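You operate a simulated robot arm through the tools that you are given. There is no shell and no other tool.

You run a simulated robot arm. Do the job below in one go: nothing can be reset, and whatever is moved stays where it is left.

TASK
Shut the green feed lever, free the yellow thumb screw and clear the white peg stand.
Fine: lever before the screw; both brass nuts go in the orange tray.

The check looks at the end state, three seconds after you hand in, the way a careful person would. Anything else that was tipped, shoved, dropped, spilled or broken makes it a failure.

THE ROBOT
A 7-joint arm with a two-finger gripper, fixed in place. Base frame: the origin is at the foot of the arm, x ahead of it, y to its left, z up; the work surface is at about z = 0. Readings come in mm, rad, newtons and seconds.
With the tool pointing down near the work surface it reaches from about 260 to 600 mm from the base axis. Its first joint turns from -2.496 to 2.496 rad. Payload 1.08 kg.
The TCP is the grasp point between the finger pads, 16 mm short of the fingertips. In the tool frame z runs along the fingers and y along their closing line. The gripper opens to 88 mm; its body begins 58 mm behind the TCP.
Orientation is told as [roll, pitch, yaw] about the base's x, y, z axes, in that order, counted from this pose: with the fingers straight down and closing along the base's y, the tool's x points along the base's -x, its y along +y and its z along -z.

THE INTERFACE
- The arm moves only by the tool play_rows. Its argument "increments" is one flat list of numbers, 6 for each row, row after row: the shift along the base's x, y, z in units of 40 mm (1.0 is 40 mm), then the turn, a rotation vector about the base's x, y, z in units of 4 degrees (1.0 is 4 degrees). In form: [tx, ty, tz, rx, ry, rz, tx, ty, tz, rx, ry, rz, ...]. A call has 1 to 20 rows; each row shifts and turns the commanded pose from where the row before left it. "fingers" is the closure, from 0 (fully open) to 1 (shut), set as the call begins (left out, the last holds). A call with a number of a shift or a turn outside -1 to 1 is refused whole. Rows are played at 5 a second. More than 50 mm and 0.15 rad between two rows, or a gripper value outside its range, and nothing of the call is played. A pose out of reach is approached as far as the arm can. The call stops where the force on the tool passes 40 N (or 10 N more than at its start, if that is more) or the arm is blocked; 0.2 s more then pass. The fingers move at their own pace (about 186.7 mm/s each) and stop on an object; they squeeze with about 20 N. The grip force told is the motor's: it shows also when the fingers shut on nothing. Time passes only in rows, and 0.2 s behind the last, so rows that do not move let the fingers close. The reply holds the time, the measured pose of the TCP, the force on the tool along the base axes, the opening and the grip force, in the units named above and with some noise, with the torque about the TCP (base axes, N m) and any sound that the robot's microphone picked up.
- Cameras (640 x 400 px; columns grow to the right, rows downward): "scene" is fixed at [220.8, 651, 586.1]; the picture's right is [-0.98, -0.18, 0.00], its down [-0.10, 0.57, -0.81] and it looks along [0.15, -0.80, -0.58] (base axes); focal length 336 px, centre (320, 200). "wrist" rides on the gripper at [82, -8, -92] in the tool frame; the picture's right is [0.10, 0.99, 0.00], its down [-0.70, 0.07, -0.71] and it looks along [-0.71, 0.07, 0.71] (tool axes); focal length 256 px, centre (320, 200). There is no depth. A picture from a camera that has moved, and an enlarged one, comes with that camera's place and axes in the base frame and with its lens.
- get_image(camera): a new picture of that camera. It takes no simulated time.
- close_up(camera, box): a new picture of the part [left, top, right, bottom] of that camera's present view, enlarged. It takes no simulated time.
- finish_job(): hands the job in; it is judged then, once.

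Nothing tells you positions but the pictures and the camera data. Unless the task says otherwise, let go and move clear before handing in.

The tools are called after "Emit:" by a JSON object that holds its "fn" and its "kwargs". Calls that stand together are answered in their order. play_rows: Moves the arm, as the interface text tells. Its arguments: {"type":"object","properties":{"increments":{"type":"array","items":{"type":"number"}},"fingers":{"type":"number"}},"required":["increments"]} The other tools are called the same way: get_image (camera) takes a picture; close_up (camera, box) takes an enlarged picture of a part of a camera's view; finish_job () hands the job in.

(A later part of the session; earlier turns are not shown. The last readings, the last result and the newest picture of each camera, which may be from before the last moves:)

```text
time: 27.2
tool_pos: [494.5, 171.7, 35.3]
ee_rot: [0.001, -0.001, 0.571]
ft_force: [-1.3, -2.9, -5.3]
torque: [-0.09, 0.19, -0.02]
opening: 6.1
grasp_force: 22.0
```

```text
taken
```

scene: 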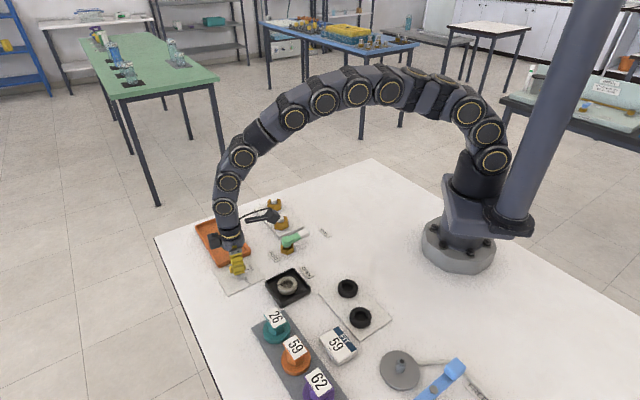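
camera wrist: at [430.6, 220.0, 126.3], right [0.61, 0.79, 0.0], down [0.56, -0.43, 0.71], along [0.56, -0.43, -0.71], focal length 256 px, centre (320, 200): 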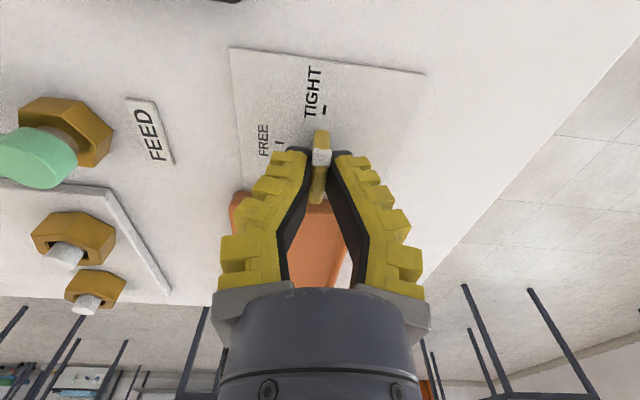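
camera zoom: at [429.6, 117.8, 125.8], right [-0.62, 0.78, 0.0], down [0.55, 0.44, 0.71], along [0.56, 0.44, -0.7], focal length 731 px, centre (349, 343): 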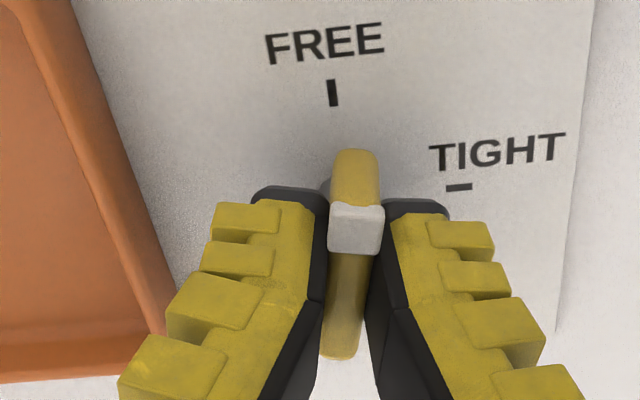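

The pointer is at about 213°, so about 12–13° remain to the FREE mark.

Emit:
{"fn": "play_rows", "kwargs": {"increments": [0, -0.01, 0, 0, 0, 1, 0, 0, 0, 0, 0, 1, 0, 0, 0, 0, 0, 1, 0, 0, 0, 0, 0, 0.2, 0, 0, 0, 0, 0, 0]}}

Emit:
{"fn": "close_up", "kwargs": {"camera": "wrist", "box": [230, 80, 390, 220]}}

Emit:
{"fn": "close_up", "kwargs": {"camera": "scene", "box": [200, 220, 280, 290]}}

```text
time: 28.4
tool_pos: [495.1, 168.8, 35.3]
ee_rot: [-0.001, 0.0, 0.793]
ft_force: [2.8, -1.4, -7.0]
torque: [0.09, -0.11, -0.02]
opening: 6.1
grasp_force: 22.1
```

```text
2.86 times, centred on (310, 150) of wrist
camera zoom: at [442.7, 104.7, 126.4], right [-0.78, 0.63, 0.0], down [0.44, 0.55, 0.71], along [0.44, 0.55, -0.7], focal length 731 px, centre (349, 343)
```

zoom: 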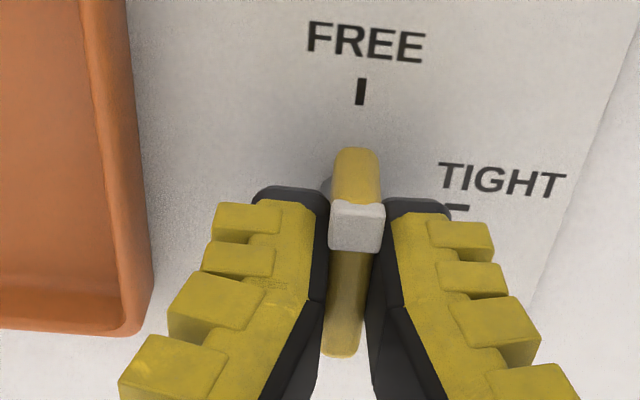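

```text
5.71 times, centred on (240, 255) of scene
camera zoom: at [220.8, 651.0, 586.1], right [-0.98, -0.18, 0.0], down [-0.1, 0.57, -0.81], along [0.15, -0.8, -0.58], focal length 1920 px, centre (777, -114)
```

zoom: 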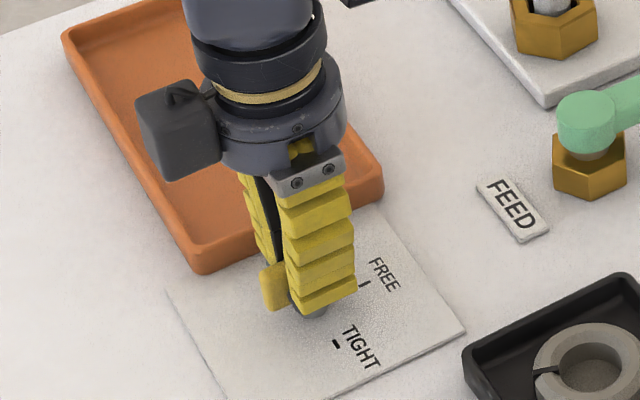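

The pointer lines up with the FREE mark. I'll open only part way, because the tray is beside one finger, and then lift.

Emit:
{"fn": "play_rows", "kwargs": {"increments": [0, 0, 0, 0, 0, 0, 0, 0, 0, 0, 0, 0, 0, 0, 0, 0, 0, 0], "fingers": 0.72}}

Emit:
{"fn": "close_up", "kwargs": {"camera": "wrist", "box": [200, 60, 440, 220]}}

```text
time: 29.2
tool_pos: [494.4, 168.9, 34.3]
ee_rot: [-0.002, -0.002, 0.793]
ft_force: [-0.3, -0.6, -0.1]
torque: [-0.01, 0.02, -0.04]
opening: 29.6
grasp_force: 3.6
```

```text
2.50 times, centred on (320, 140) of wrist
camera zoom: at [442.5, 104.7, 126.5], right [-0.78, 0.63, 0.0], down [0.44, 0.55, 0.71], along [0.44, 0.55, -0.7], focal length 640 px, centre (320, 350)
```

zoom: 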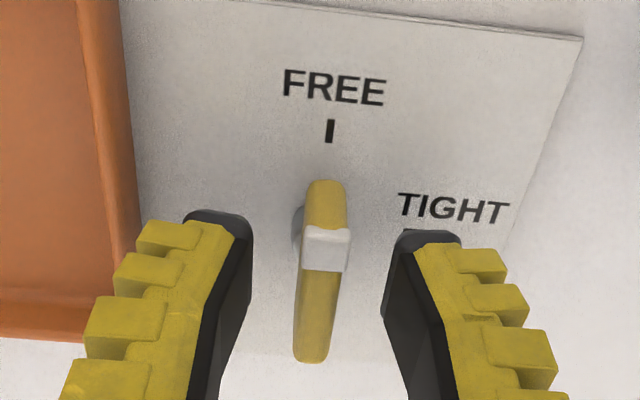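

Released cleanly, with the pointer on FREE. Lifting straight up.

Emit:
{"fn": "play_rows", "kwargs": {"increments": [0, 0, 0.4, 0, 0, 0, 0, 0, 0.6, 0, 0, 0, 0, 0, 0.8, 0, 0, 0, 0, 0, 0.8, 0, 0, 0, 0, 0, 0.8, 0, 0, 0, 0, 0, 0, 0, 0, 0]}}

Emit:
{"fn": "get_image", "kwargs": {"camera": "wrist"}}

Emit:
{"fn": "close_up", "kwargs": {"camera": "wrist", "box": [240, 20, 400, 120]}}

Emit:
{"fn": "close_up", "kwargs": {"camera": "scene", "box": [200, 220, 344, 310]}}

```text
time: 30.6
tool_pos: [491.8, 169.1, 171.9]
ee_rot: [0.002, -0.002, 0.791]
ft_force: [0.0, 0.4, -0.5]
torque: [0.01, 0.02, 0.02]
opening: 29.6
grasp_force: 3.9
```

```text
taken
camera wrist: at [440.5, 104.0, 263.9], right [-0.78, 0.63, 0.0], down [0.44, 0.55, 0.71], along [0.44, 0.55, -0.7], focal length 256 px, centre (320, 200)
```

wrist: 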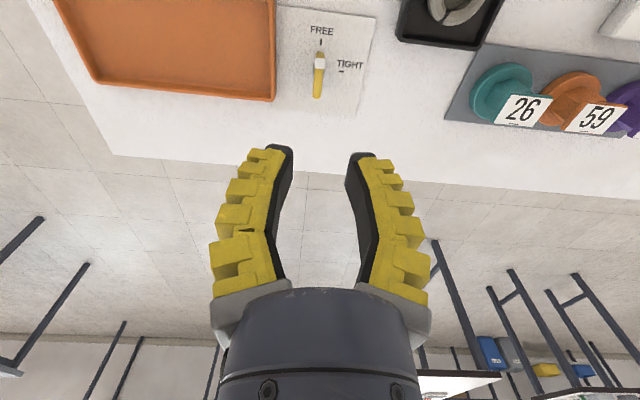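

```text
4.00 times, centred on (320, 70) of wrist
camera zoom: at [440.5, 104.0, 263.9], right [-0.78, 0.63, 0.0], down [0.44, 0.55, 0.71], along [0.44, 0.55, -0.7], focal length 1024 px, centre (320, 720)
```

zoom: 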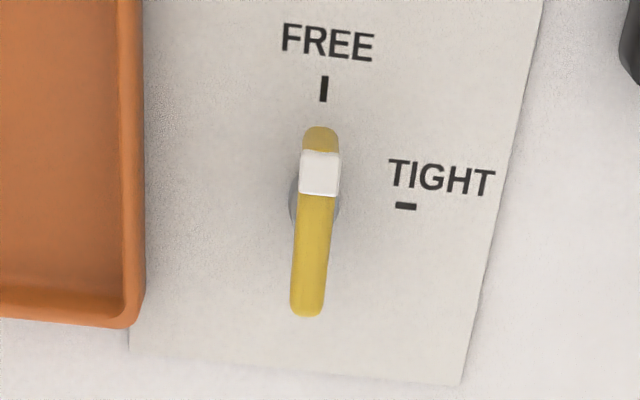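

```text
4.44 times, centred on (272, 265) of scene
camera zoom: at [220.8, 651.0, 586.1], right [-0.98, -0.18, 0.0], down [-0.1, 0.57, -0.81], along [0.15, -0.8, -0.58], focal length 1494 px, centre (533, -89)
```

zoom: 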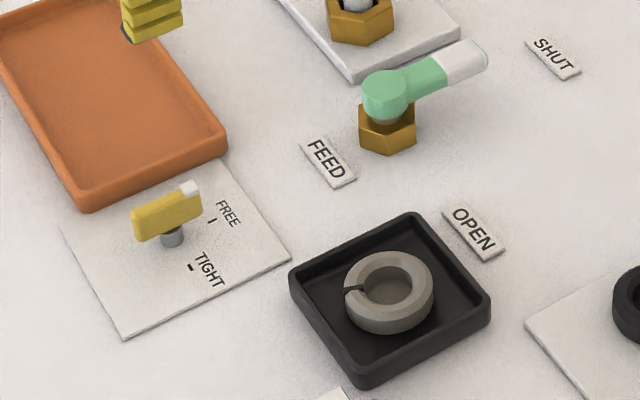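

The screw is at FREE and the lever at SHUT. Next come the nuts, starting with the near one at about (441, 1), which I'll approach with the tool turned to about -54° so the pads meet its flats.

Emit:
{"fn": "play_rows", "kwargs": {"increments": [-0.064, -0.21, 0, 0, 0, -1, -0.064, -0.21, 0, 0, 0, -1, -0.064, -0.21, 0, 0, 0, -1, -0.064, -0.21, 0, 0, 0, -1, -0.064, -0.21, 0, 0, 0, -1, -0.064, -0.21, 0, 0, 0, -1, -0.064, -0.21, 0, 0, 0, -1, -0.064, -0.21, 0, 0, 0, -1, -0.064, -0.21, 0, 0, 0, -1, -0.064, -0.21, 0, 0, 0, -1, -0.064, -0.21, 0, 0, 0, -1, -0.064, -0.21, 0, 0, 0, -1, -0.064, -0.21, 0, 0, 0, -1, -0.064, -0.21, 0, 0, 0, -1, -0.064, -0.21, 0, 0, 0, -1, -0.064, -0.21, 0, 0, 0, -1, -0.064, -0.21, 0, 0, 0, -1, -0.064, -0.21, 0, 0, 0, -1, -0.064, -0.21, 0, 0, 0, -1, -0.064, -0.21, 0, 0, 0, -1], "fingers": 0.42}}

Emit:
{"fn": "play_rows", "kwargs": {"increments": [0, 0, -0.1, 0, 0, -1, 0, 0, -0.1, 0, 0, -1, 0, 0, -0.1, 0, 0, -1, 0, 0, -0.1, 0, 0, -1, 0, 0, -0.1, 0, 0, -0.8, 0, 0, 0, 0, 0, 0]}}

Emit:
{"fn": "get_image", "kwargs": {"camera": "wrist"}}

Emit:
{"fn": "close_up", "kwargs": {"camera": "wrist", "box": [240, 20, 400, 160]}}

Emit:
{"fn": "get_image", "kwargs": {"camera": "scene"}}

```text
time: 34.8
tool_pos: [441.1, 2.2, 170.0]
ee_rot: [0.001, -0.001, -0.606]
ft_force: [1.0, -0.6, -0.4]
torque: [0.0, 0.02, -0.03]
opening: 55.5
grasp_force: 4.0
```

```text
time: 36.2
tool_pos: [440.8, 0.5, 149.4]
ee_rot: [0.0, 0.001, -0.941]
ft_force: [-0.3, 0.4, -0.4]
torque: [0.02, 0.05, -0.03]
opening: 55.5
grasp_force: 3.4
```

```text
taken
camera wrist: at [386.6, 61.7, 241.4], right [0.74, 0.67, 0.0], down [0.47, -0.52, 0.71], along [0.47, -0.53, -0.7], focal length 256 px, centre (320, 200)
```

wrist: 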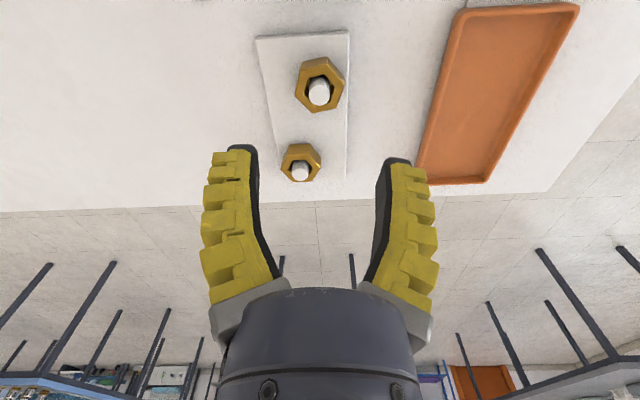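

```text
2.86 times, centred on (320, 90) of wrist
camera zoom: at [386.6, 61.7, 241.4], right [0.74, 0.67, 0.0], down [0.47, -0.52, 0.71], along [0.47, -0.53, -0.7], focal length 731 px, centre (320, 514)
```

zoom: 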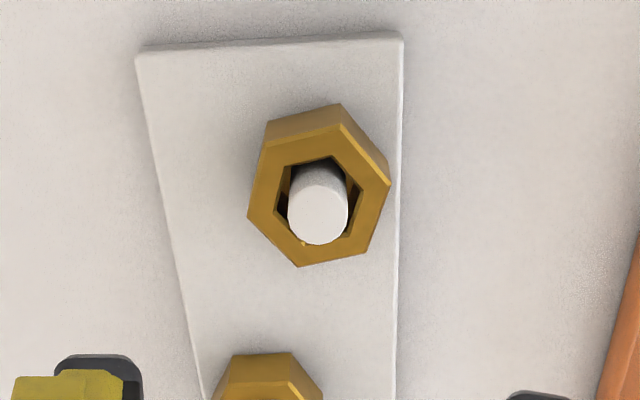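

```text
taken
```

scene: 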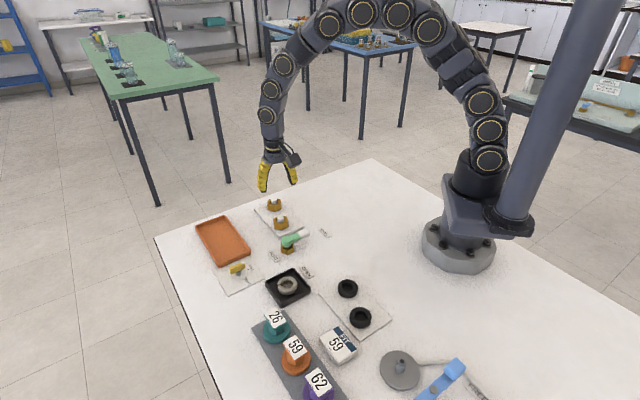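

I've fixed the near nut's centre at about (442.3, -0.5), 35.5 mm across flats, with a flat normal at about 24.5°. I'll turn 11.6° more, lower to z≈100 and check again.

Emit:
{"fn": "play_rows", "kwargs": {"increments": [0.0075, -0.005, -0.41, 0, 0, -0.97, 0.0075, -0.005, -0.41, 0, 0, -0.97, 0.0075, -0.005, -0.41, 0, 0, -0.97, 0, 0, 0, 0, 0, 0]}}

Emit:
{"fn": "close_up", "kwargs": {"camera": "wrist", "box": [220, 60, 420, 200]}}

Emit:
{"fn": "close_up", "kwargs": {"camera": "scene", "box": [240, 150, 330, 250]}}

```text
time: 37.2
tool_pos: [441.3, -0.4, 101.1]
ee_rot: [0.002, 0.0, -1.146]
ft_force: [-0.2, 0.0, -0.4]
torque: [0.01, 0.0, -0.02]
opening: 55.3
grasp_force: 3.0
```

```text
2.86 times, centred on (320, 130) of wrist
camera zoom: at [400.2, 70.3, 193.1], right [0.86, 0.51, 0.0], down [0.36, -0.61, 0.71], along [0.36, -0.61, -0.71], focal length 731 px, centre (320, 400)
```

zoom: 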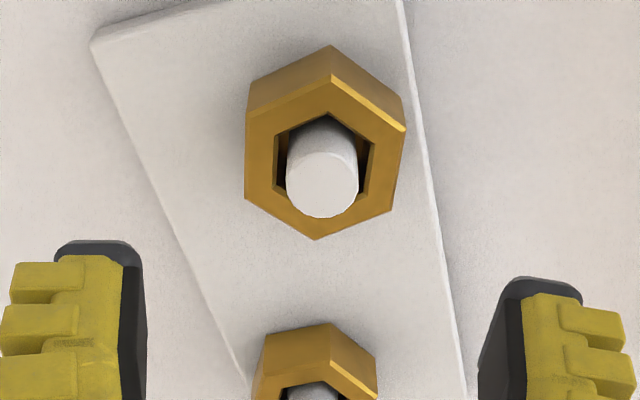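

```text
4.00 times, centred on (285, 200) of scene
camera zoom: at [220.8, 651.0, 586.1], right [-0.98, -0.18, 0.0], down [-0.1, 0.57, -0.81], along [0.15, -0.8, -0.58], focal length 1344 px, centre (460, 200)
```

zoom: 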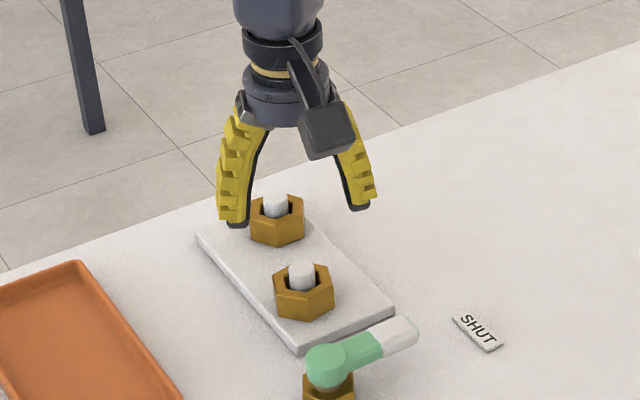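

The nut's flats are square to the fingers; I need a shift of about 1.2 mm in x. Descending to z≈36 so the fingertips stay above the stand and, later, the tray rim.

Emit:
{"fn": "play_rows", "kwargs": {"increments": [0.03, 0, -0.4, 0, 0, 0, 0, 0, -0.4, 0, 0, 0, 0, 0, -0.4, 0, 0, 0, 0, 0, -0.425, 0, 0, 0, 0, 0, 0, 0, 0, 0]}}

Emit:
{"fn": "get_image", "kwargs": {"camera": "wrist"}}

Emit:
{"fn": "close_up", "kwargs": {"camera": "scene", "box": [240, 170, 330, 250]}}

```text
time: 38.4
tool_pos: [445.3, -0.1, 36.0]
ee_rot: [0.001, -0.001, -1.143]
ft_force: [0.1, -0.3, -0.3]
torque: [0.01, 0.04, -0.02]
opening: 55.4
grasp_force: 3.0
```

```text
taken
camera wrist: at [403.7, 70.8, 128.3], right [0.86, 0.51, 0.0], down [0.36, -0.61, 0.71], along [0.36, -0.61, -0.7], focal length 256 px, centre (320, 200)
```

wrist: 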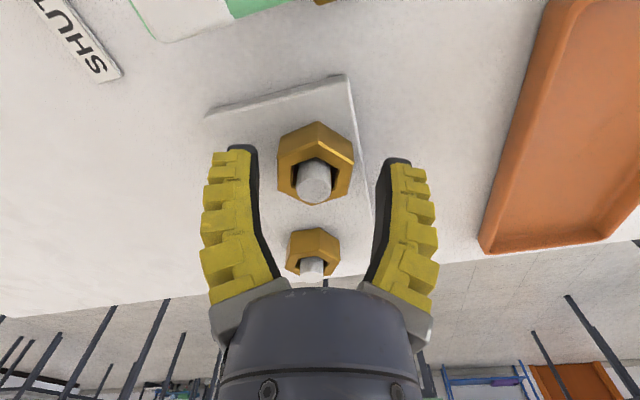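

```text
5.00 times, centred on (285, 210) of scene
camera zoom: at [220.8, 651.0, 586.1], right [-0.98, -0.18, 0.0], down [-0.1, 0.57, -0.81], along [0.15, -0.8, -0.58], focal length 1680 px, centre (495, 150)
```

zoom: 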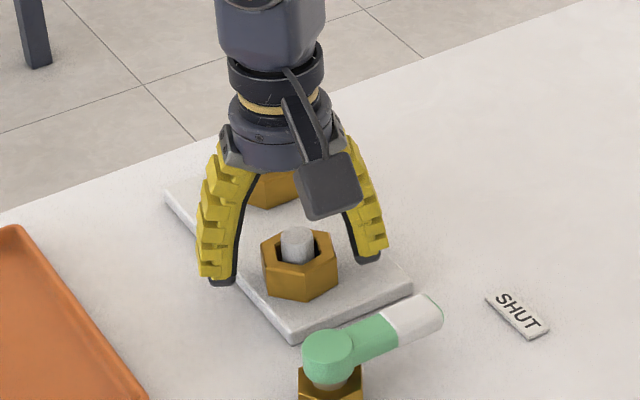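

The arm ended about 2 mm off to one side, so I'll take a closer look before correcting.

Emit:
{"fn": "close_up", "kwargs": {"camera": "wrist", "box": [220, 90, 420, 230]}}

```text
2.86 times, centred on (320, 160) of wrist
camera zoom: at [403.7, 70.8, 128.3], right [0.86, 0.51, 0.0], down [0.36, -0.61, 0.71], along [0.36, -0.61, -0.7], focal length 731 px, centre (320, 314)
```

zoom: 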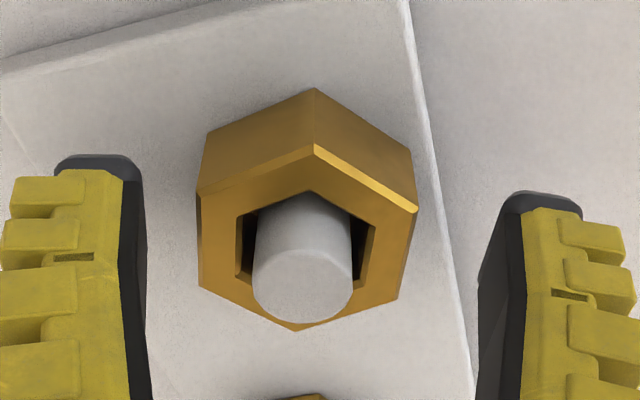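

Emit:
{"fn": "play_rows", "kwargs": {"increments": [-0.0525, -0.024, 0, 0, 0, 0, 0, 0, 0, 0, 0, 0]}}

Emit:
{"fn": "close_up", "kwargs": {"camera": "wrist", "box": [220, 90, 420, 230]}}

```text
time: 39.0
tool_pos: [442.7, -1.4, 38.0]
ee_rot: [-0.001, -0.001, -1.144]
ft_force: [0.1, 0.7, -0.8]
torque: [0.0, -0.02, 0.03]
opening: 55.7
grasp_force: 3.2
```

```text
2.86 times, centred on (320, 160) of wrist
camera zoom: at [401.5, 69.5, 128.4], right [0.86, 0.51, 0.0], down [0.36, -0.61, 0.71], along [0.36, -0.61, -0.7], focal length 731 px, centre (320, 314)
```

zoom: 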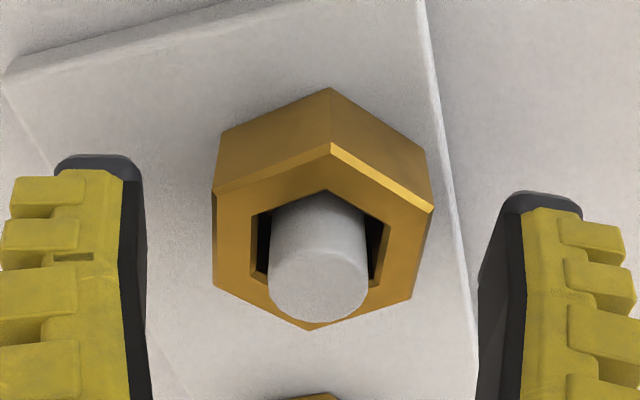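

Now centred. I'll lower 2 mm for a bit more overlap, then close.

Emit:
{"fn": "play_rows", "kwargs": {"increments": [0, 0, -0.05, 0, 0, 0, 0, 0, 0, 0, 0, 0]}}

Emit:
{"fn": "play_rows", "kwargs": {"increments": [0, 0, 0, 0, 0, 0, 0, 0, 0, 0, 0, 0, 0, 0, 0, 0, 0, 0], "fingers": 1.0}}

Emit:
{"fn": "close_up", "kwargs": {"camera": "wrist", "box": [220, 90, 420, 230]}}

```text
time: 39.6
tool_pos: [443.2, -0.3, 35.0]
ee_rot: [0.0, 0.0, -1.144]
ft_force: [0.2, 0.1, 0.9]
torque: [0.01, 0.0, -0.01]
opening: 55.5
grasp_force: 3.5
```

```text
time: 40.4
tool_pos: [443.1, -0.1, 34.9]
ee_rot: [0.0, 0.0, -1.145]
ft_force: [-2.5, 0.9, 11.1]
torque: [0.01, 0.08, 0.02]
opening: 34.3
grasp_force: 19.7
```

```text
2.86 times, centred on (320, 160) of wrist
camera zoom: at [401.1, 69.6, 126.7], right [0.86, 0.51, 0.0], down [0.36, -0.61, 0.71], along [0.36, -0.61, -0.7], focal length 731 px, centre (320, 314)
```

zoom: 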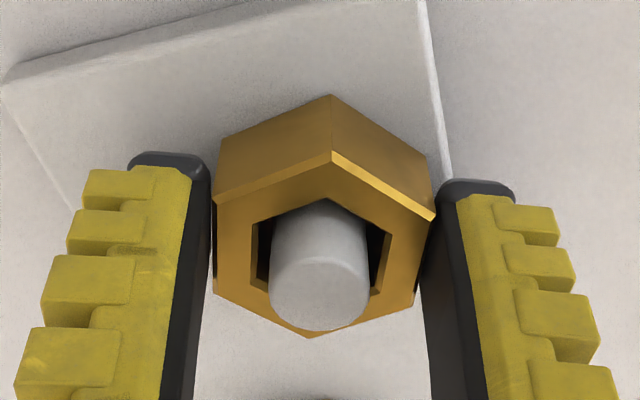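

The nut is gripped on its flats at 34.3 mm. Lifting straight up slowly to clear the peg.

Emit:
{"fn": "play_rows", "kwargs": {"increments": [0, 0, 0.1, 0, 0, 0, 0, 0, 0.15, 0, 0, 0, 0, 0, 0.25, 0, 0, 0, 0, 0, 0.3, 0, 0, 0, 0, 0, 0.3, 0, 0, 0, 0, 0, 0.4, 0, 0, 0, 0, 0, 0.4, 0, 0, 0, 0, 0, 0.4, 0, 0, 0, 0, 0, 0, 0, 0, 0]}}

Emit:
{"fn": "get_image", "kwargs": {"camera": "wrist"}}

Emit:
{"fn": "close_up", "kwargs": {"camera": "scene", "box": [230, 150, 330, 250]}}

```text
time: 42.4
tool_pos: [440.5, -1.6, 128.3]
ee_rot: [0.0, 0.001, -1.141]
ft_force: [0.2, -0.4, -0.8]
torque: [-0.04, -0.01, 0.03]
opening: 31.7
grasp_force: 20.2
```

```text
taken
camera wrist: at [398.7, 69.6, 220.2], right [0.86, 0.51, 0.0], down [0.36, -0.61, 0.71], along [0.36, -0.61, -0.71], focal length 256 px, centre (320, 200)
```

wrist: 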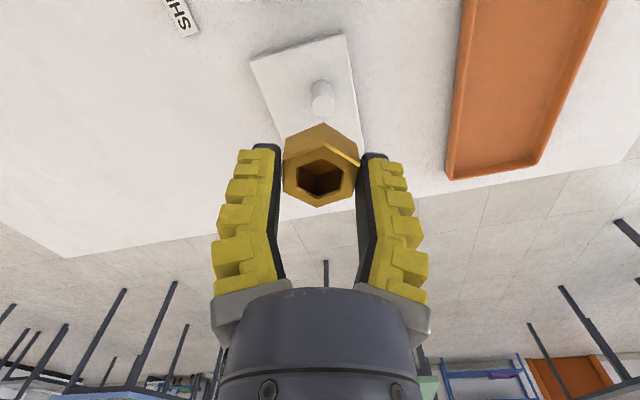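

```text
4.00 times, centred on (280, 200) of scene
camera zoom: at [220.8, 651.0, 586.1], right [-0.98, -0.18, 0.0], down [-0.1, 0.57, -0.81], along [0.15, -0.8, -0.58], focal length 1344 px, centre (480, 200)
```

zoom: 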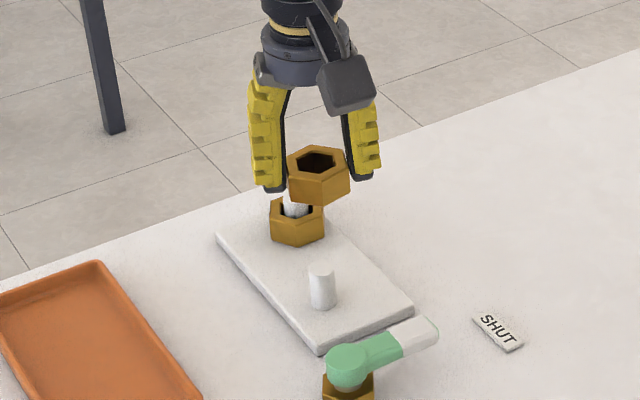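

The nut is off the peg and held level. I'll carry it at height over the tray's far half, near (580, 67), turning to about -46° so the fingers span the tray's short side.

Emit:
{"fn": "play_rows", "kwargs": {"increments": [0.5, 0.245, 0, 0, 0, 0.7, 0.5, 0.245, 0, 0, 0, 0.7, 0.5, 0.245, 0, 0, 0, 0.7, 0.5, 0.245, 0, 0, 0, 0.7, 0.5, 0.245, 0, 0, 0, 0.7, 0.5, 0.245, 0, 0, 0, 0.7, 0.49, 0.245, 0, 0, 0, 0.65, 0, 0, 0, 0, 0, 0]}}

Emit:
{"fn": "get_image", "kwargs": {"camera": "wrist"}}

Emit:
{"fn": "close_up", "kwargs": {"camera": "scene", "box": [180, 160, 290, 270]}}

```text
time: 44.2
tool_pos: [582.0, 67.2, 126.1]
ee_rot: [-0.003, 0.002, -0.804]
ft_force: [0.2, 0.0, -0.6]
torque: [-0.01, -0.02, -0.01]
opening: 31.5
grasp_force: 20.0
```

```text
taken
camera wrist: at [519.8, 119.0, 217.1], right [0.65, 0.76, 0.0], down [0.54, -0.45, 0.71], along [0.54, -0.46, -0.7], focal length 256 px, centre (320, 200)
```

wrist: 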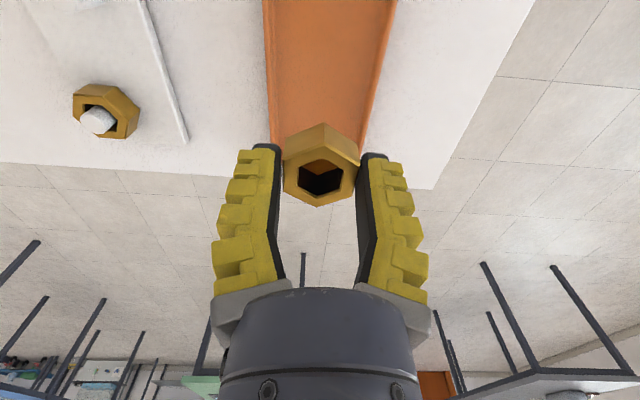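

```text
3.64 times, centred on (235, 215) of scene
camera zoom: at [220.8, 651.0, 586.1], right [-0.98, -0.18, 0.0], down [-0.1, 0.57, -0.81], along [0.15, -0.8, -0.58], focal length 1222 px, centre (629, 146)
```

zoom: 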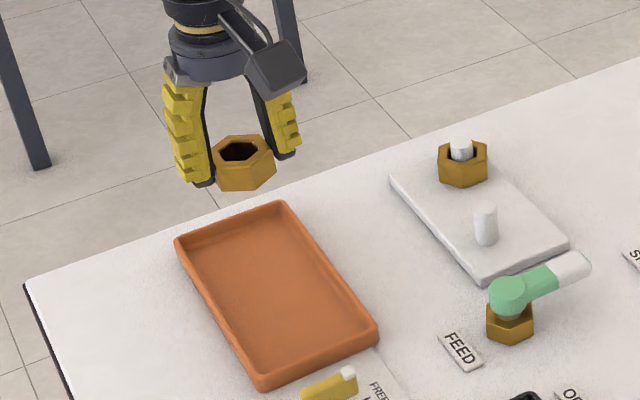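

The tool is centred across the tray's width. I'll lower to z≈40 first and check before touching down.

Emit:
{"fn": "play_rows", "kwargs": {"increments": [0, 0, -0.5, 0, 0, 0, 0, 0, -0.5, 0, 0, 0, 0, 0, -0.5, 0, 0, 0, 0, 0, -0.4, 0, 0, 0, 0, 0, -0.2, 0, 0, 0, 0, 0, 0, 0, 0, 0]}}

Emit:
{"fn": "get_image", "kwargs": {"camera": "wrist"}}

Emit:
{"fn": "close_up", "kwargs": {"camera": "scene", "box": [180, 180, 280, 280]}}

```text
time: 45.6
tool_pos: [581.3, 69.8, 41.8]
ee_rot: [-0.001, 0.001, -0.803]
ft_force: [0.3, 0.0, -1.2]
torque: [0.01, -0.03, 0.01]
opening: 31.6
grasp_force: 20.2
```

```text
taken
camera wrist: at [518.1, 122.5, 133.3], right [0.64, 0.76, 0.0], down [0.54, -0.45, 0.71], along [0.54, -0.46, -0.71], focal length 256 px, centre (320, 200)
```

wrist: 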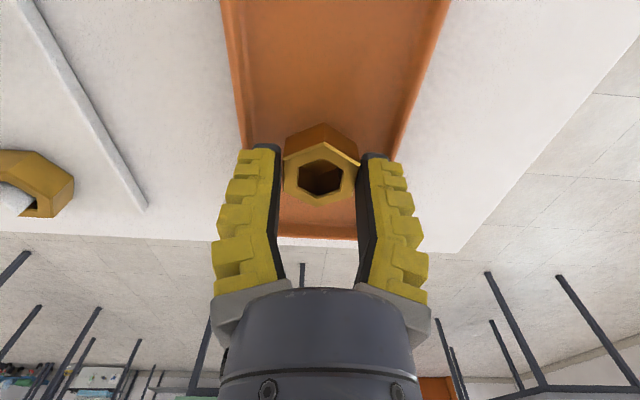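

```text
4.00 times, centred on (230, 230) of scene
camera zoom: at [220.8, 651.0, 586.1], right [-0.98, -0.18, 0.0], down [-0.1, 0.57, -0.81], along [0.15, -0.8, -0.58], focal length 1344 px, centre (680, 80)
```

zoom: 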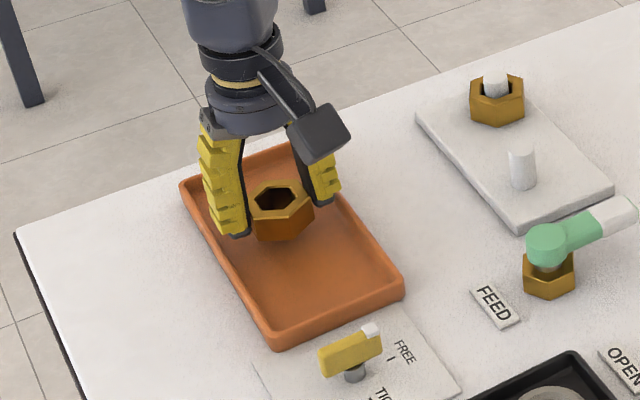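

The nut is about 11 mm above the floor with the fingertips above the rim. I'll lower in small steps and watch the force.

Emit:
{"fn": "play_rows", "kwargs": {"increments": [0, 0, -0.075, 0, 0, 0, 0, 0, -0.075, 0, 0, 0, 0, 0, -0.05, 0, 0, 0]}}

Emit:
{"fn": "close_up", "kwargs": {"camera": "scene", "box": [200, 210, 260, 260]}}

```text
time: 46.4
tool_pos: [581.1, 68.2, 32.9]
ee_rot: [0.001, -0.001, -0.806]
ft_force: [0.2, -0.2, -1.2]
torque: [0.0, -0.01, -0.01]
opening: 31.7
grasp_force: 19.9
```

```text
8.00 times, centred on (230, 235) of scene
camera zoom: at [220.8, 651.0, 586.1], right [-0.98, -0.18, 0.0], down [-0.1, 0.57, -0.81], along [0.15, -0.8, -0.58], focal length 2689 px, centre (1040, -80)
```

zoom: 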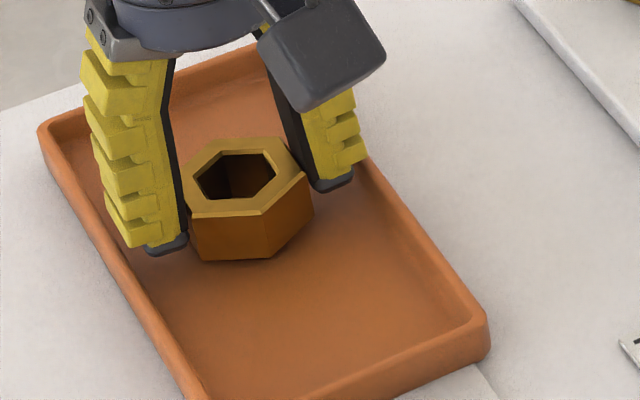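

Emit:
{"fn": "play_rows", "kwargs": {"increments": [0, 0, -0.05, 0, 0, 0]}}

Emit:
{"fn": "play_rows", "kwargs": {"increments": [0, 0, -0.04, 0, 0, 0]}}

Emit:
{"fn": "close_up", "kwargs": {"camera": "scene", "box": [200, 210, 260, 260]}}

```text
time: 46.8
tool_pos: [581.6, 69.3, 32.2]
ee_rot: [0.001, 0.0, -0.802]
ft_force: [-0.4, 0.2, -0.9]
torque: [0.02, 0.0, 0.03]
opening: 31.7
grasp_force: 19.8
```

```text
time: 47.2
tool_pos: [581.3, 67.7, 29.3]
ee_rot: [0.001, -0.002, -0.805]
ft_force: [0.4, -0.9, -0.9]
torque: [0.02, -0.01, -0.03]
opening: 31.9
grasp_force: 19.8
```

```text
8.00 times, centred on (230, 235) of scene
camera zoom: at [220.8, 651.0, 586.1], right [-0.98, -0.18, 0.0], down [-0.1, 0.57, -0.81], along [0.15, -0.8, -0.58], focal length 2689 px, centre (1040, -80)
```

zoom: 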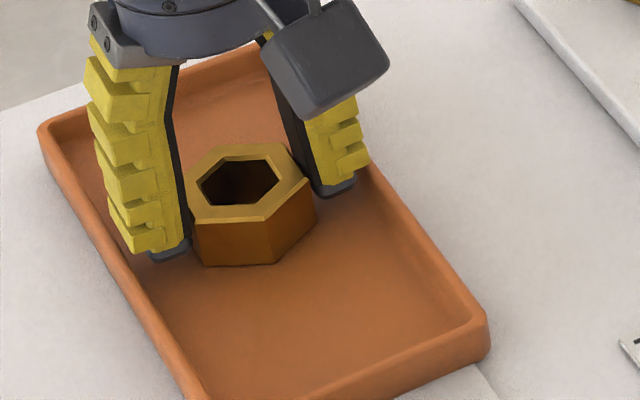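

Emit:
{"fn": "play_rows", "kwargs": {"increments": [0, 0, -0.03, 0, 0, 0]}}

Emit:
{"fn": "play_rows", "kwargs": {"increments": [0, 0, -0.03, 0, 0, 0]}}

Emit:
{"fn": "close_up", "kwargs": {"camera": "scene", "box": [200, 210, 260, 260]}}

Emit:
{"fn": "get_image", "kwargs": {"camera": "wrist"}}

```text
time: 47.6
tool_pos: [580.8, 69.4, 29.2]
ee_rot: [-0.002, 0.0, -0.805]
ft_force: [-1.4, -1.0, 5.0]
torque: [-0.04, 0.0, 0.01]
opening: 32.8
grasp_force: 19.7
```

```text
time: 48.0
tool_pos: [582.4, 68.6, 28.5]
ee_rot: [0.002, -0.001, -0.807]
ft_force: [-1.9, -1.0, 9.9]
torque: [0.02, 0.05, 0.02]
opening: 34.4
grasp_force: 21.0
```

```text
8.00 times, centred on (230, 235) of scene
camera zoom: at [220.8, 651.0, 586.1], right [-0.98, -0.18, 0.0], down [-0.1, 0.57, -0.81], along [0.15, -0.8, -0.58], focal length 2689 px, centre (1040, -80)
```

zoom: 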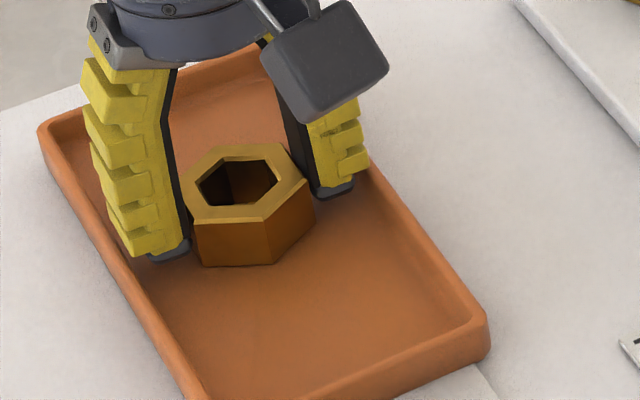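

```text
taken
camera wrist: at [518.6, 120.8, 120.5], right [0.65, 0.76, 0.0], down [0.54, -0.46, 0.71], along [0.54, -0.46, -0.7], focal length 256 px, centre (320, 200)
```

wrist: 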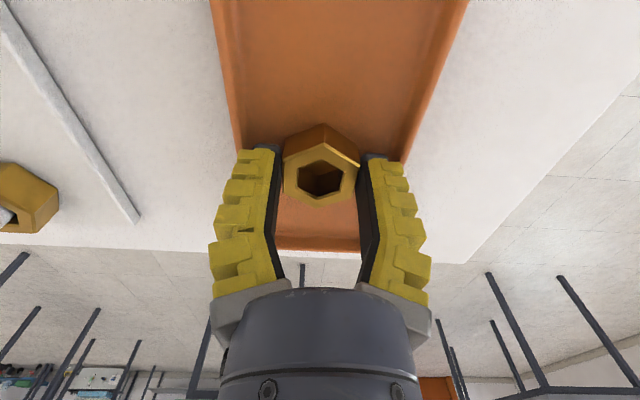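

The load rose to about 10 N and the gap went back to 34.4 mm, so the nut is resting on the tray floor. I'll open just 4 mm per side so the fingers don't push on the walls.

Emit:
{"fn": "play_rows", "kwargs": {"increments": [0, 0, 0.03, 0, 0, 0, 0, 0, 0, 0, 0, 0, 0, 0, 0, 0, 0, 0], "fingers": 0.58}}

Emit:
{"fn": "close_up", "kwargs": {"camera": "scene", "box": [200, 210, 260, 260]}}

Emit:
{"fn": "close_up", "kwargs": {"camera": "wrist", "box": [200, 90, 440, 270]}}

```text
time: 48.8
tool_pos: [581.4, 69.4, 29.8]
ee_rot: [0.001, 0.001, -0.804]
ft_force: [0.1, 0.2, 0.1]
torque: [0.0, -0.01, 0.01]
opening: 41.7
grasp_force: 3.2
```

```text
8.00 times, centred on (230, 235) of scene
camera zoom: at [220.8, 651.0, 586.1], right [-0.98, -0.18, 0.0], down [-0.1, 0.57, -0.81], along [0.15, -0.8, -0.58], focal length 2689 px, centre (1040, -80)
```

zoom: 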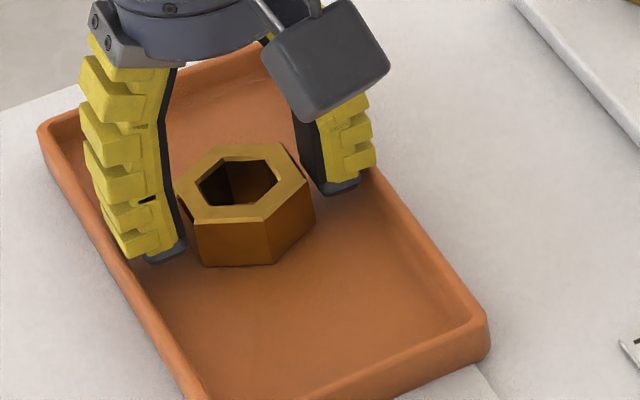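

```text
2.22 times, centred on (320, 180) of wrist
camera zoom: at [518.3, 120.8, 121.0], right [0.65, 0.76, 0.0], down [0.54, -0.45, 0.71], along [0.54, -0.46, -0.71], focal length 569 px, centre (320, 244)
```

zoom: 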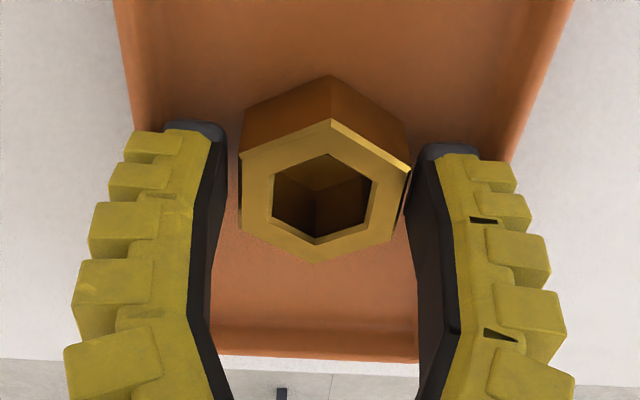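

The nut stands free in the tray. Lifting clear.

Emit:
{"fn": "play_rows", "kwargs": {"increments": [0, 0, 0.15, 0, 0, 0, 0, 0, 0.25, 0, 0, 0, 0, 0, 0.4, 0, 0, 0, 0, 0, 0.6, 0, 0, 0, 0, 0, 0.6, 0, 0, 0, 0, 0, 0.6, 0, 0, 0, 0, 0, 0, 0, 0, 0]}}

Emit:
{"fn": "close_up", "kwargs": {"camera": "scene", "box": [180, 180, 340, 290]}}

Emit:
{"fn": "get_image", "kwargs": {"camera": "wrist"}}

```text
time: 50.4
tool_pos: [580.1, 67.2, 133.2]
ee_rot: [0.0, -0.001, -0.806]
ft_force: [0.0, 0.4, 1.0]
torque: [0.02, -0.01, 0.0]
opening: 42.0
grasp_force: 3.5
```

```text
3.64 times, centred on (260, 235) of scene
camera zoom: at [220.8, 651.0, 586.1], right [-0.98, -0.18, 0.0], down [-0.1, 0.57, -0.81], along [0.15, -0.8, -0.58], focal length 1222 px, centre (538, 73)
```

zoom: 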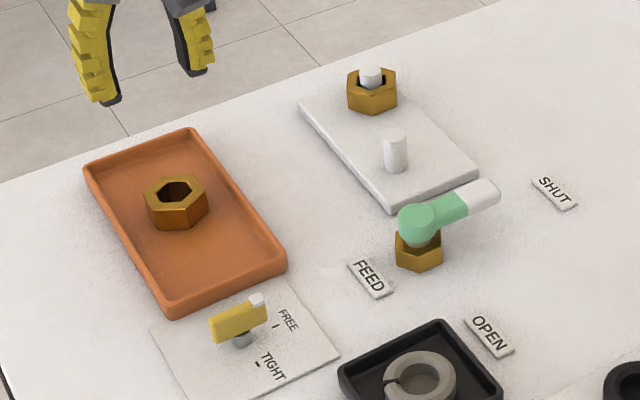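

```text
taken
camera wrist: at [517.2, 120.4, 225.3], right [0.65, 0.76, 0.0], down [0.54, -0.46, 0.71], along [0.54, -0.46, -0.7], focal length 256 px, centre (320, 200)
```

wrist: 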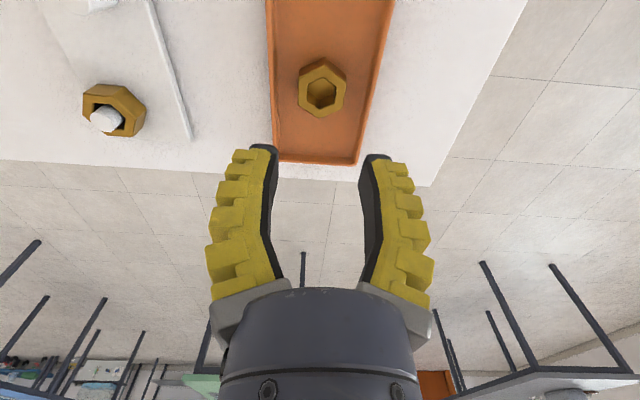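

The first nut is in the tray. Moving to the second nut at about (480.5, -71.5), reopening to 55 mm and checking its orientation.

Emit:
{"fn": "play_rows", "kwargs": {"increments": [-0.415, -0.578, 0.1, 0, 0, -0.8, -0.415, -0.578, 0, 0, 0, -0.8, -0.415, -0.578, 0, 0, 0, -0.8, -0.415, -0.578, 0, 0, 0, -0.8, -0.415, -0.578, 0, 0, 0, -0.8, -0.415, -0.578, 0, 0, 0, -0.8, 0, 0, 0, 0, 0, 0], "fingers": 0.42}}

Emit:
{"fn": "get_image", "kwargs": {"camera": "wrist"}}

Emit:
{"fn": "close_up", "kwargs": {"camera": "wrist", "box": [240, 30, 400, 140]}}

```text
time: 52.0
tool_pos: [484.2, -67.9, 136.0]
ee_rot: [0.0, 0.001, -1.141]
ft_force: [-0.5, -0.2, 0.5]
torque: [0.04, -0.01, -0.01]
opening: 55.5
grasp_force: 3.0
```

```text
taken
camera wrist: at [442.3, 2.5, 227.9], right [0.86, 0.51, 0.0], down [0.36, -0.61, 0.71], along [0.36, -0.61, -0.71], focal length 256 px, centre (320, 200)
```

wrist: 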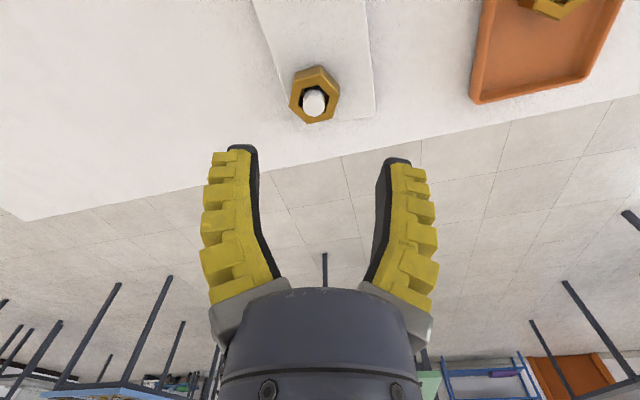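

```text
3.64 times, centred on (320, 85) of wrist
camera zoom: at [442.3, 2.5, 227.9], right [0.86, 0.51, 0.0], down [0.36, -0.61, 0.71], along [0.36, -0.61, -0.71], focal length 931 px, centre (320, 618)
```

zoom: 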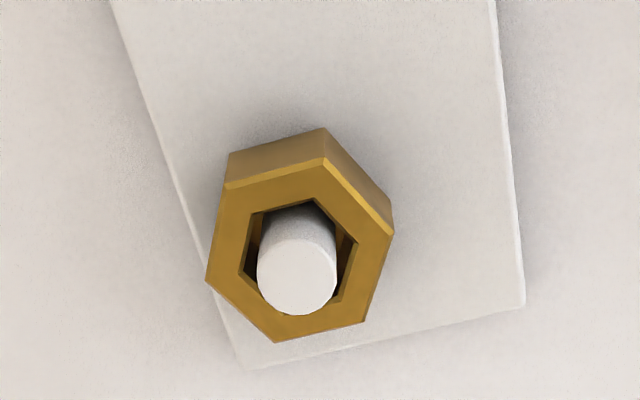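

Nut 2 is centred near (482.7, -75) with a flat normal at about 15°. I'll rotate about -9.4°, recentre and come down to z≈100.

Emit:
{"fn": "play_rows", "kwargs": {"increments": [-0.0092, -0.054, -0.3, 0, 0, -0.78, -0.0092, -0.054, -0.3, 0, 0, -0.78, -0.0092, -0.054, -0.3, 0, 0, -0.78, 0, 0, 0, 0, 0, 0]}}

Emit:
{"fn": "close_up", "kwargs": {"camera": "wrist", "box": [220, 60, 420, 200]}}

```text
time: 53.0
tool_pos: [480.7, -77.6, 99.9]
ee_rot: [-0.001, 0.0, -1.304]
ft_force: [0.5, 0.0, 0.5]
torque: [0.0, 0.0, 0.0]
opening: 55.6
grasp_force: 3.1
```

```text
2.86 times, centred on (320, 130) of wrist
camera zoom: at [450.8, -1.1, 191.9], right [0.93, 0.36, 0.0], down [0.25, -0.66, 0.71], along [0.26, -0.66, -0.71], focal length 731 px, centre (320, 400)
```

zoom: 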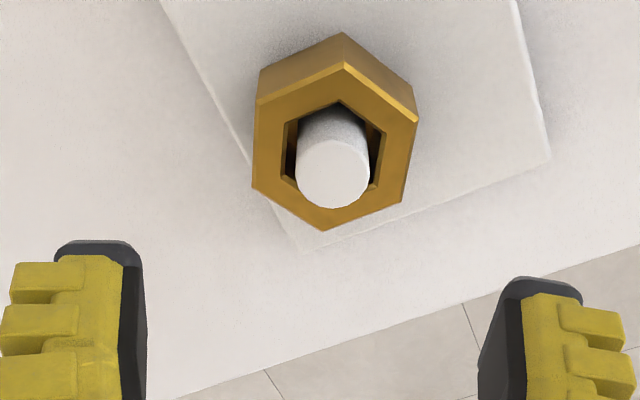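

Emit:
{"fn": "play_rows", "kwargs": {"increments": [0.06, 0.065, -0.3, 0, 0, 0, 0, 0, -0.4, 0, 0, 0, 0, 0, -0.4, 0, 0, 0, 0, 0, -0.45, 0, 0, 0, 0, 0, 0, 0, 0, 0]}}

Emit:
{"fn": "close_up", "kwargs": {"camera": "wrist", "box": [220, 90, 420, 230]}}

Emit:
{"fn": "close_up", "kwargs": {"camera": "scene", "box": [240, 160, 330, 240]}}

```text
time: 54.2
tool_pos: [482.0, -74.6, 36.9]
ee_rot: [0.0, 0.001, -1.301]
ft_force: [-0.2, 0.7, 0.1]
torque: [-0.02, 0.0, 0.01]
opening: 55.4
grasp_force: 3.4
```

```text
2.86 times, centred on (320, 160) of wrist
camera zoom: at [452.4, 1.2, 130.0], right [0.93, 0.36, 0.0], down [0.26, -0.66, 0.71], along [0.26, -0.66, -0.7], focal length 731 px, centre (320, 314)
```

zoom: 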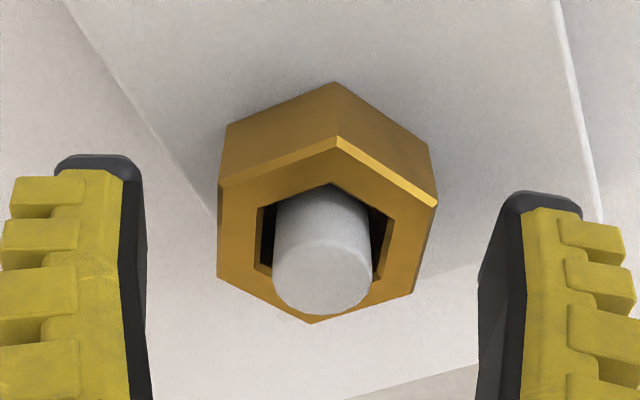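

```text
5.00 times, centred on (285, 200) of scene
camera zoom: at [220.8, 651.0, 586.1], right [-0.98, -0.18, 0.0], down [-0.1, 0.57, -0.81], along [0.15, -0.8, -0.58], focal length 1680 px, centre (495, 200)
```

zoom: 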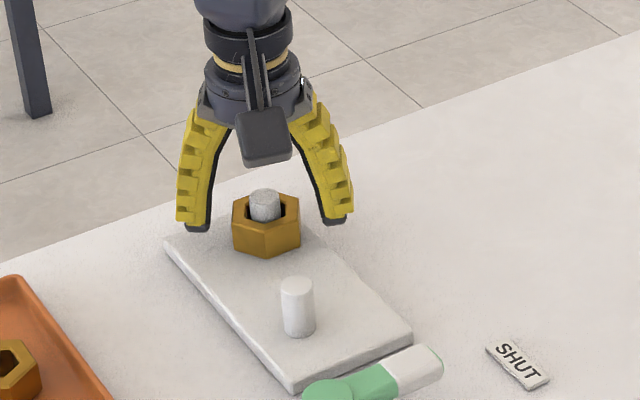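

Well centred. I'll lower 3.5 mm to match the grip height on the first nut, then close.

Emit:
{"fn": "play_rows", "kwargs": {"increments": [0.012, 0.003, -0.085, 0, 0, 0, 0, 0, 0, 0, 0, 0]}}

Emit:
{"fn": "play_rows", "kwargs": {"increments": [0, 0, 0, 0, 0, 0, 0, 0, 0, 0, 0, 0, 0, 0, 0, 0, 0, 0], "fingers": 1.0}}

Emit:
{"fn": "close_up", "kwargs": {"camera": "wrist", "box": [220, 90, 420, 230]}}

```text
time: 54.8
tool_pos: [481.7, -74.5, 35.3]
ee_rot: [0.001, -0.001, -1.301]
ft_force: [0.2, -1.1, -0.7]
torque: [-0.01, 0.0, 0.03]
opening: 55.6
grasp_force: 3.1
```

```text
time: 55.6
tool_pos: [483.7, -75.3, 35.8]
ee_rot: [-0.001, 0.001, -1.301]
ft_force: [-3.4, 0.4, 9.5]
torque: [-0.01, 0.03, -0.03]
opening: 34.4
grasp_force: 20.1
```

```text
2.86 times, centred on (320, 160) of wrist
camera zoom: at [453.9, 1.2, 127.0], right [0.93, 0.36, 0.0], down [0.26, -0.66, 0.71], along [0.26, -0.66, -0.7], focal length 731 px, centre (320, 314)
```

zoom: 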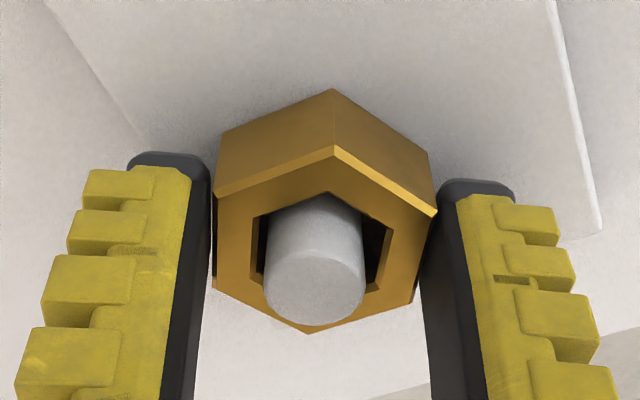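

Nut 2 is gripped on its flats, again at 34.4 mm. Lifting straight off the peg.

Emit:
{"fn": "play_rows", "kwargs": {"increments": [0, 0, 0.1, 0, 0, 0, 0, 0, 0.15, 0, 0, 0, 0, 0, 0.25, 0, 0, 0, 0, 0, 0.3, 0, 0, 0, 0, 0, 0.3, 0, 0, 0, 0, 0, 0.4, 0, 0, 0, 0, 0, 0.4, 0, 0, 0, 0, 0, 0.4, 0, 0, 0, 0, 0, 0, 0, 0, 0]}}

Emit:
{"fn": "get_image", "kwargs": {"camera": "wrist"}}

Emit:
{"fn": "close_up", "kwargs": {"camera": "scene", "box": [230, 140, 330, 240]}}

```text
time: 57.6
tool_pos: [483.2, -74.2, 128.4]
ee_rot: [0.0, 0.0, -1.302]
ft_force: [-0.1, 0.1, -0.2]
torque: [0.02, -0.03, 0.0]
opening: 31.5
grasp_force: 19.5
```

```text
taken
camera wrist: at [453.4, 3.1, 220.0], right [0.93, 0.36, 0.0], down [0.26, -0.66, 0.71], along [0.26, -0.66, -0.71], focal length 256 px, centre (320, 200)
```

wrist: 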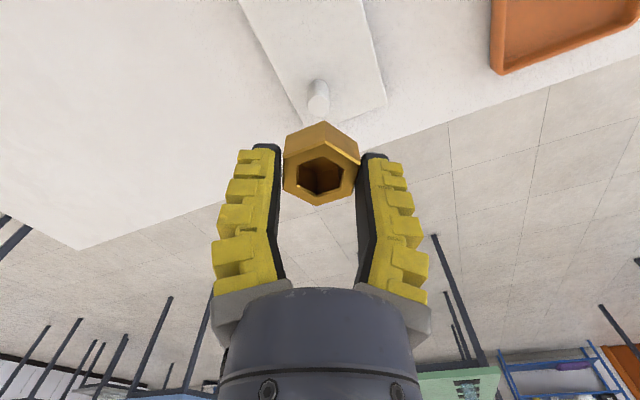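

```text
4.00 times, centred on (280, 190) of scene
camera zoom: at [220.8, 651.0, 586.1], right [-0.98, -0.18, 0.0], down [-0.1, 0.57, -0.81], along [0.15, -0.8, -0.58], focal length 1344 px, centre (480, 240)
```

zoom: 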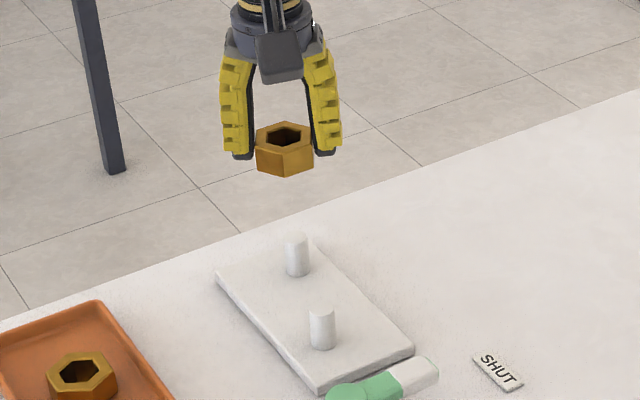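

The stand is clear of nuts. I'll carry nut 2 to the tray's near half at about (543, 107.5), about 53 mm from the first nut, turning back to about -46°.

Emit:
{"fn": "play_rows", "kwargs": {"increments": [0.188, 0.567, 0, 0, 0, 0.894, 0.188, 0.567, 0, 0, 0, 0.894, 0.188, 0.567, 0, 0, 0, 0.894, 0.188, 0.567, 0, 0, 0, 0.894, 0.188, 0.567, 0, 0, 0, 0.894, 0.188, 0.567, 0, 0, 0, 0.894, 0.188, 0.567, 0, 0, 0, 0.894, 0.188, 0.567, 0, 0, 0, 0.894, 0, 0, 0, 0, 0, 0]}}

Emit:
{"fn": "get_image", "kwargs": {"camera": "wrist"}}

Emit:
{"fn": "close_up", "kwargs": {"camera": "scene", "box": [180, 170, 290, 280]}}

```text
time: 59.6
tool_pos: [543.0, 107.6, 127.6]
ee_rot: [-0.001, -0.001, -0.801]
ft_force: [-0.5, -0.3, -1.2]
torque: [-0.05, -0.05, 0.02]
opening: 31.5
grasp_force: 20.4
```

```text
taken
camera wrist: at [479.8, 160.5, 218.2], right [0.64, 0.77, 0.0], down [0.54, -0.45, 0.71], along [0.54, -0.46, -0.71], focal length 256 px, centre (320, 200)
```

wrist: 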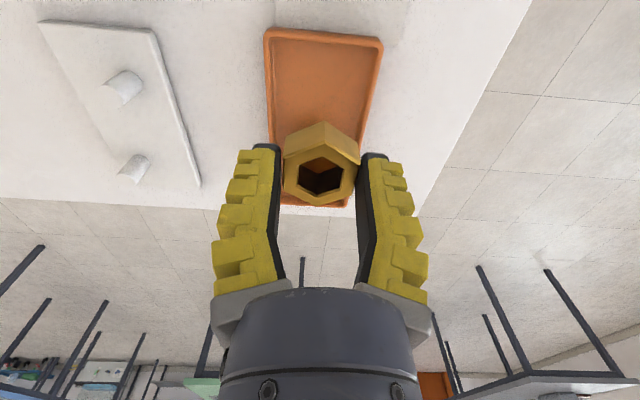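

```text
3.64 times, centred on (235, 225) of scene
camera zoom: at [220.8, 651.0, 586.1], right [-0.98, -0.18, 0.0], down [-0.1, 0.57, -0.81], along [0.15, -0.8, -0.58], focal length 1222 px, centre (629, 109)
```

zoom: 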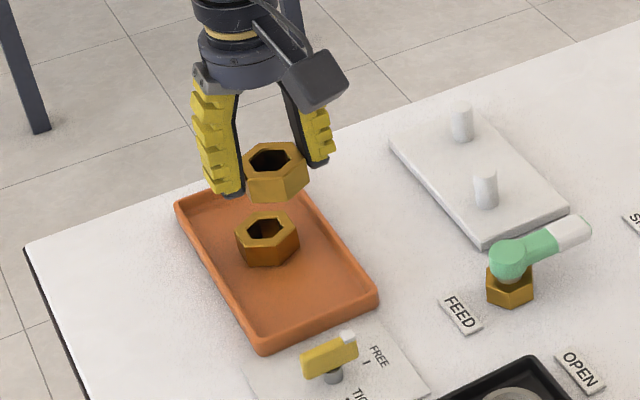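

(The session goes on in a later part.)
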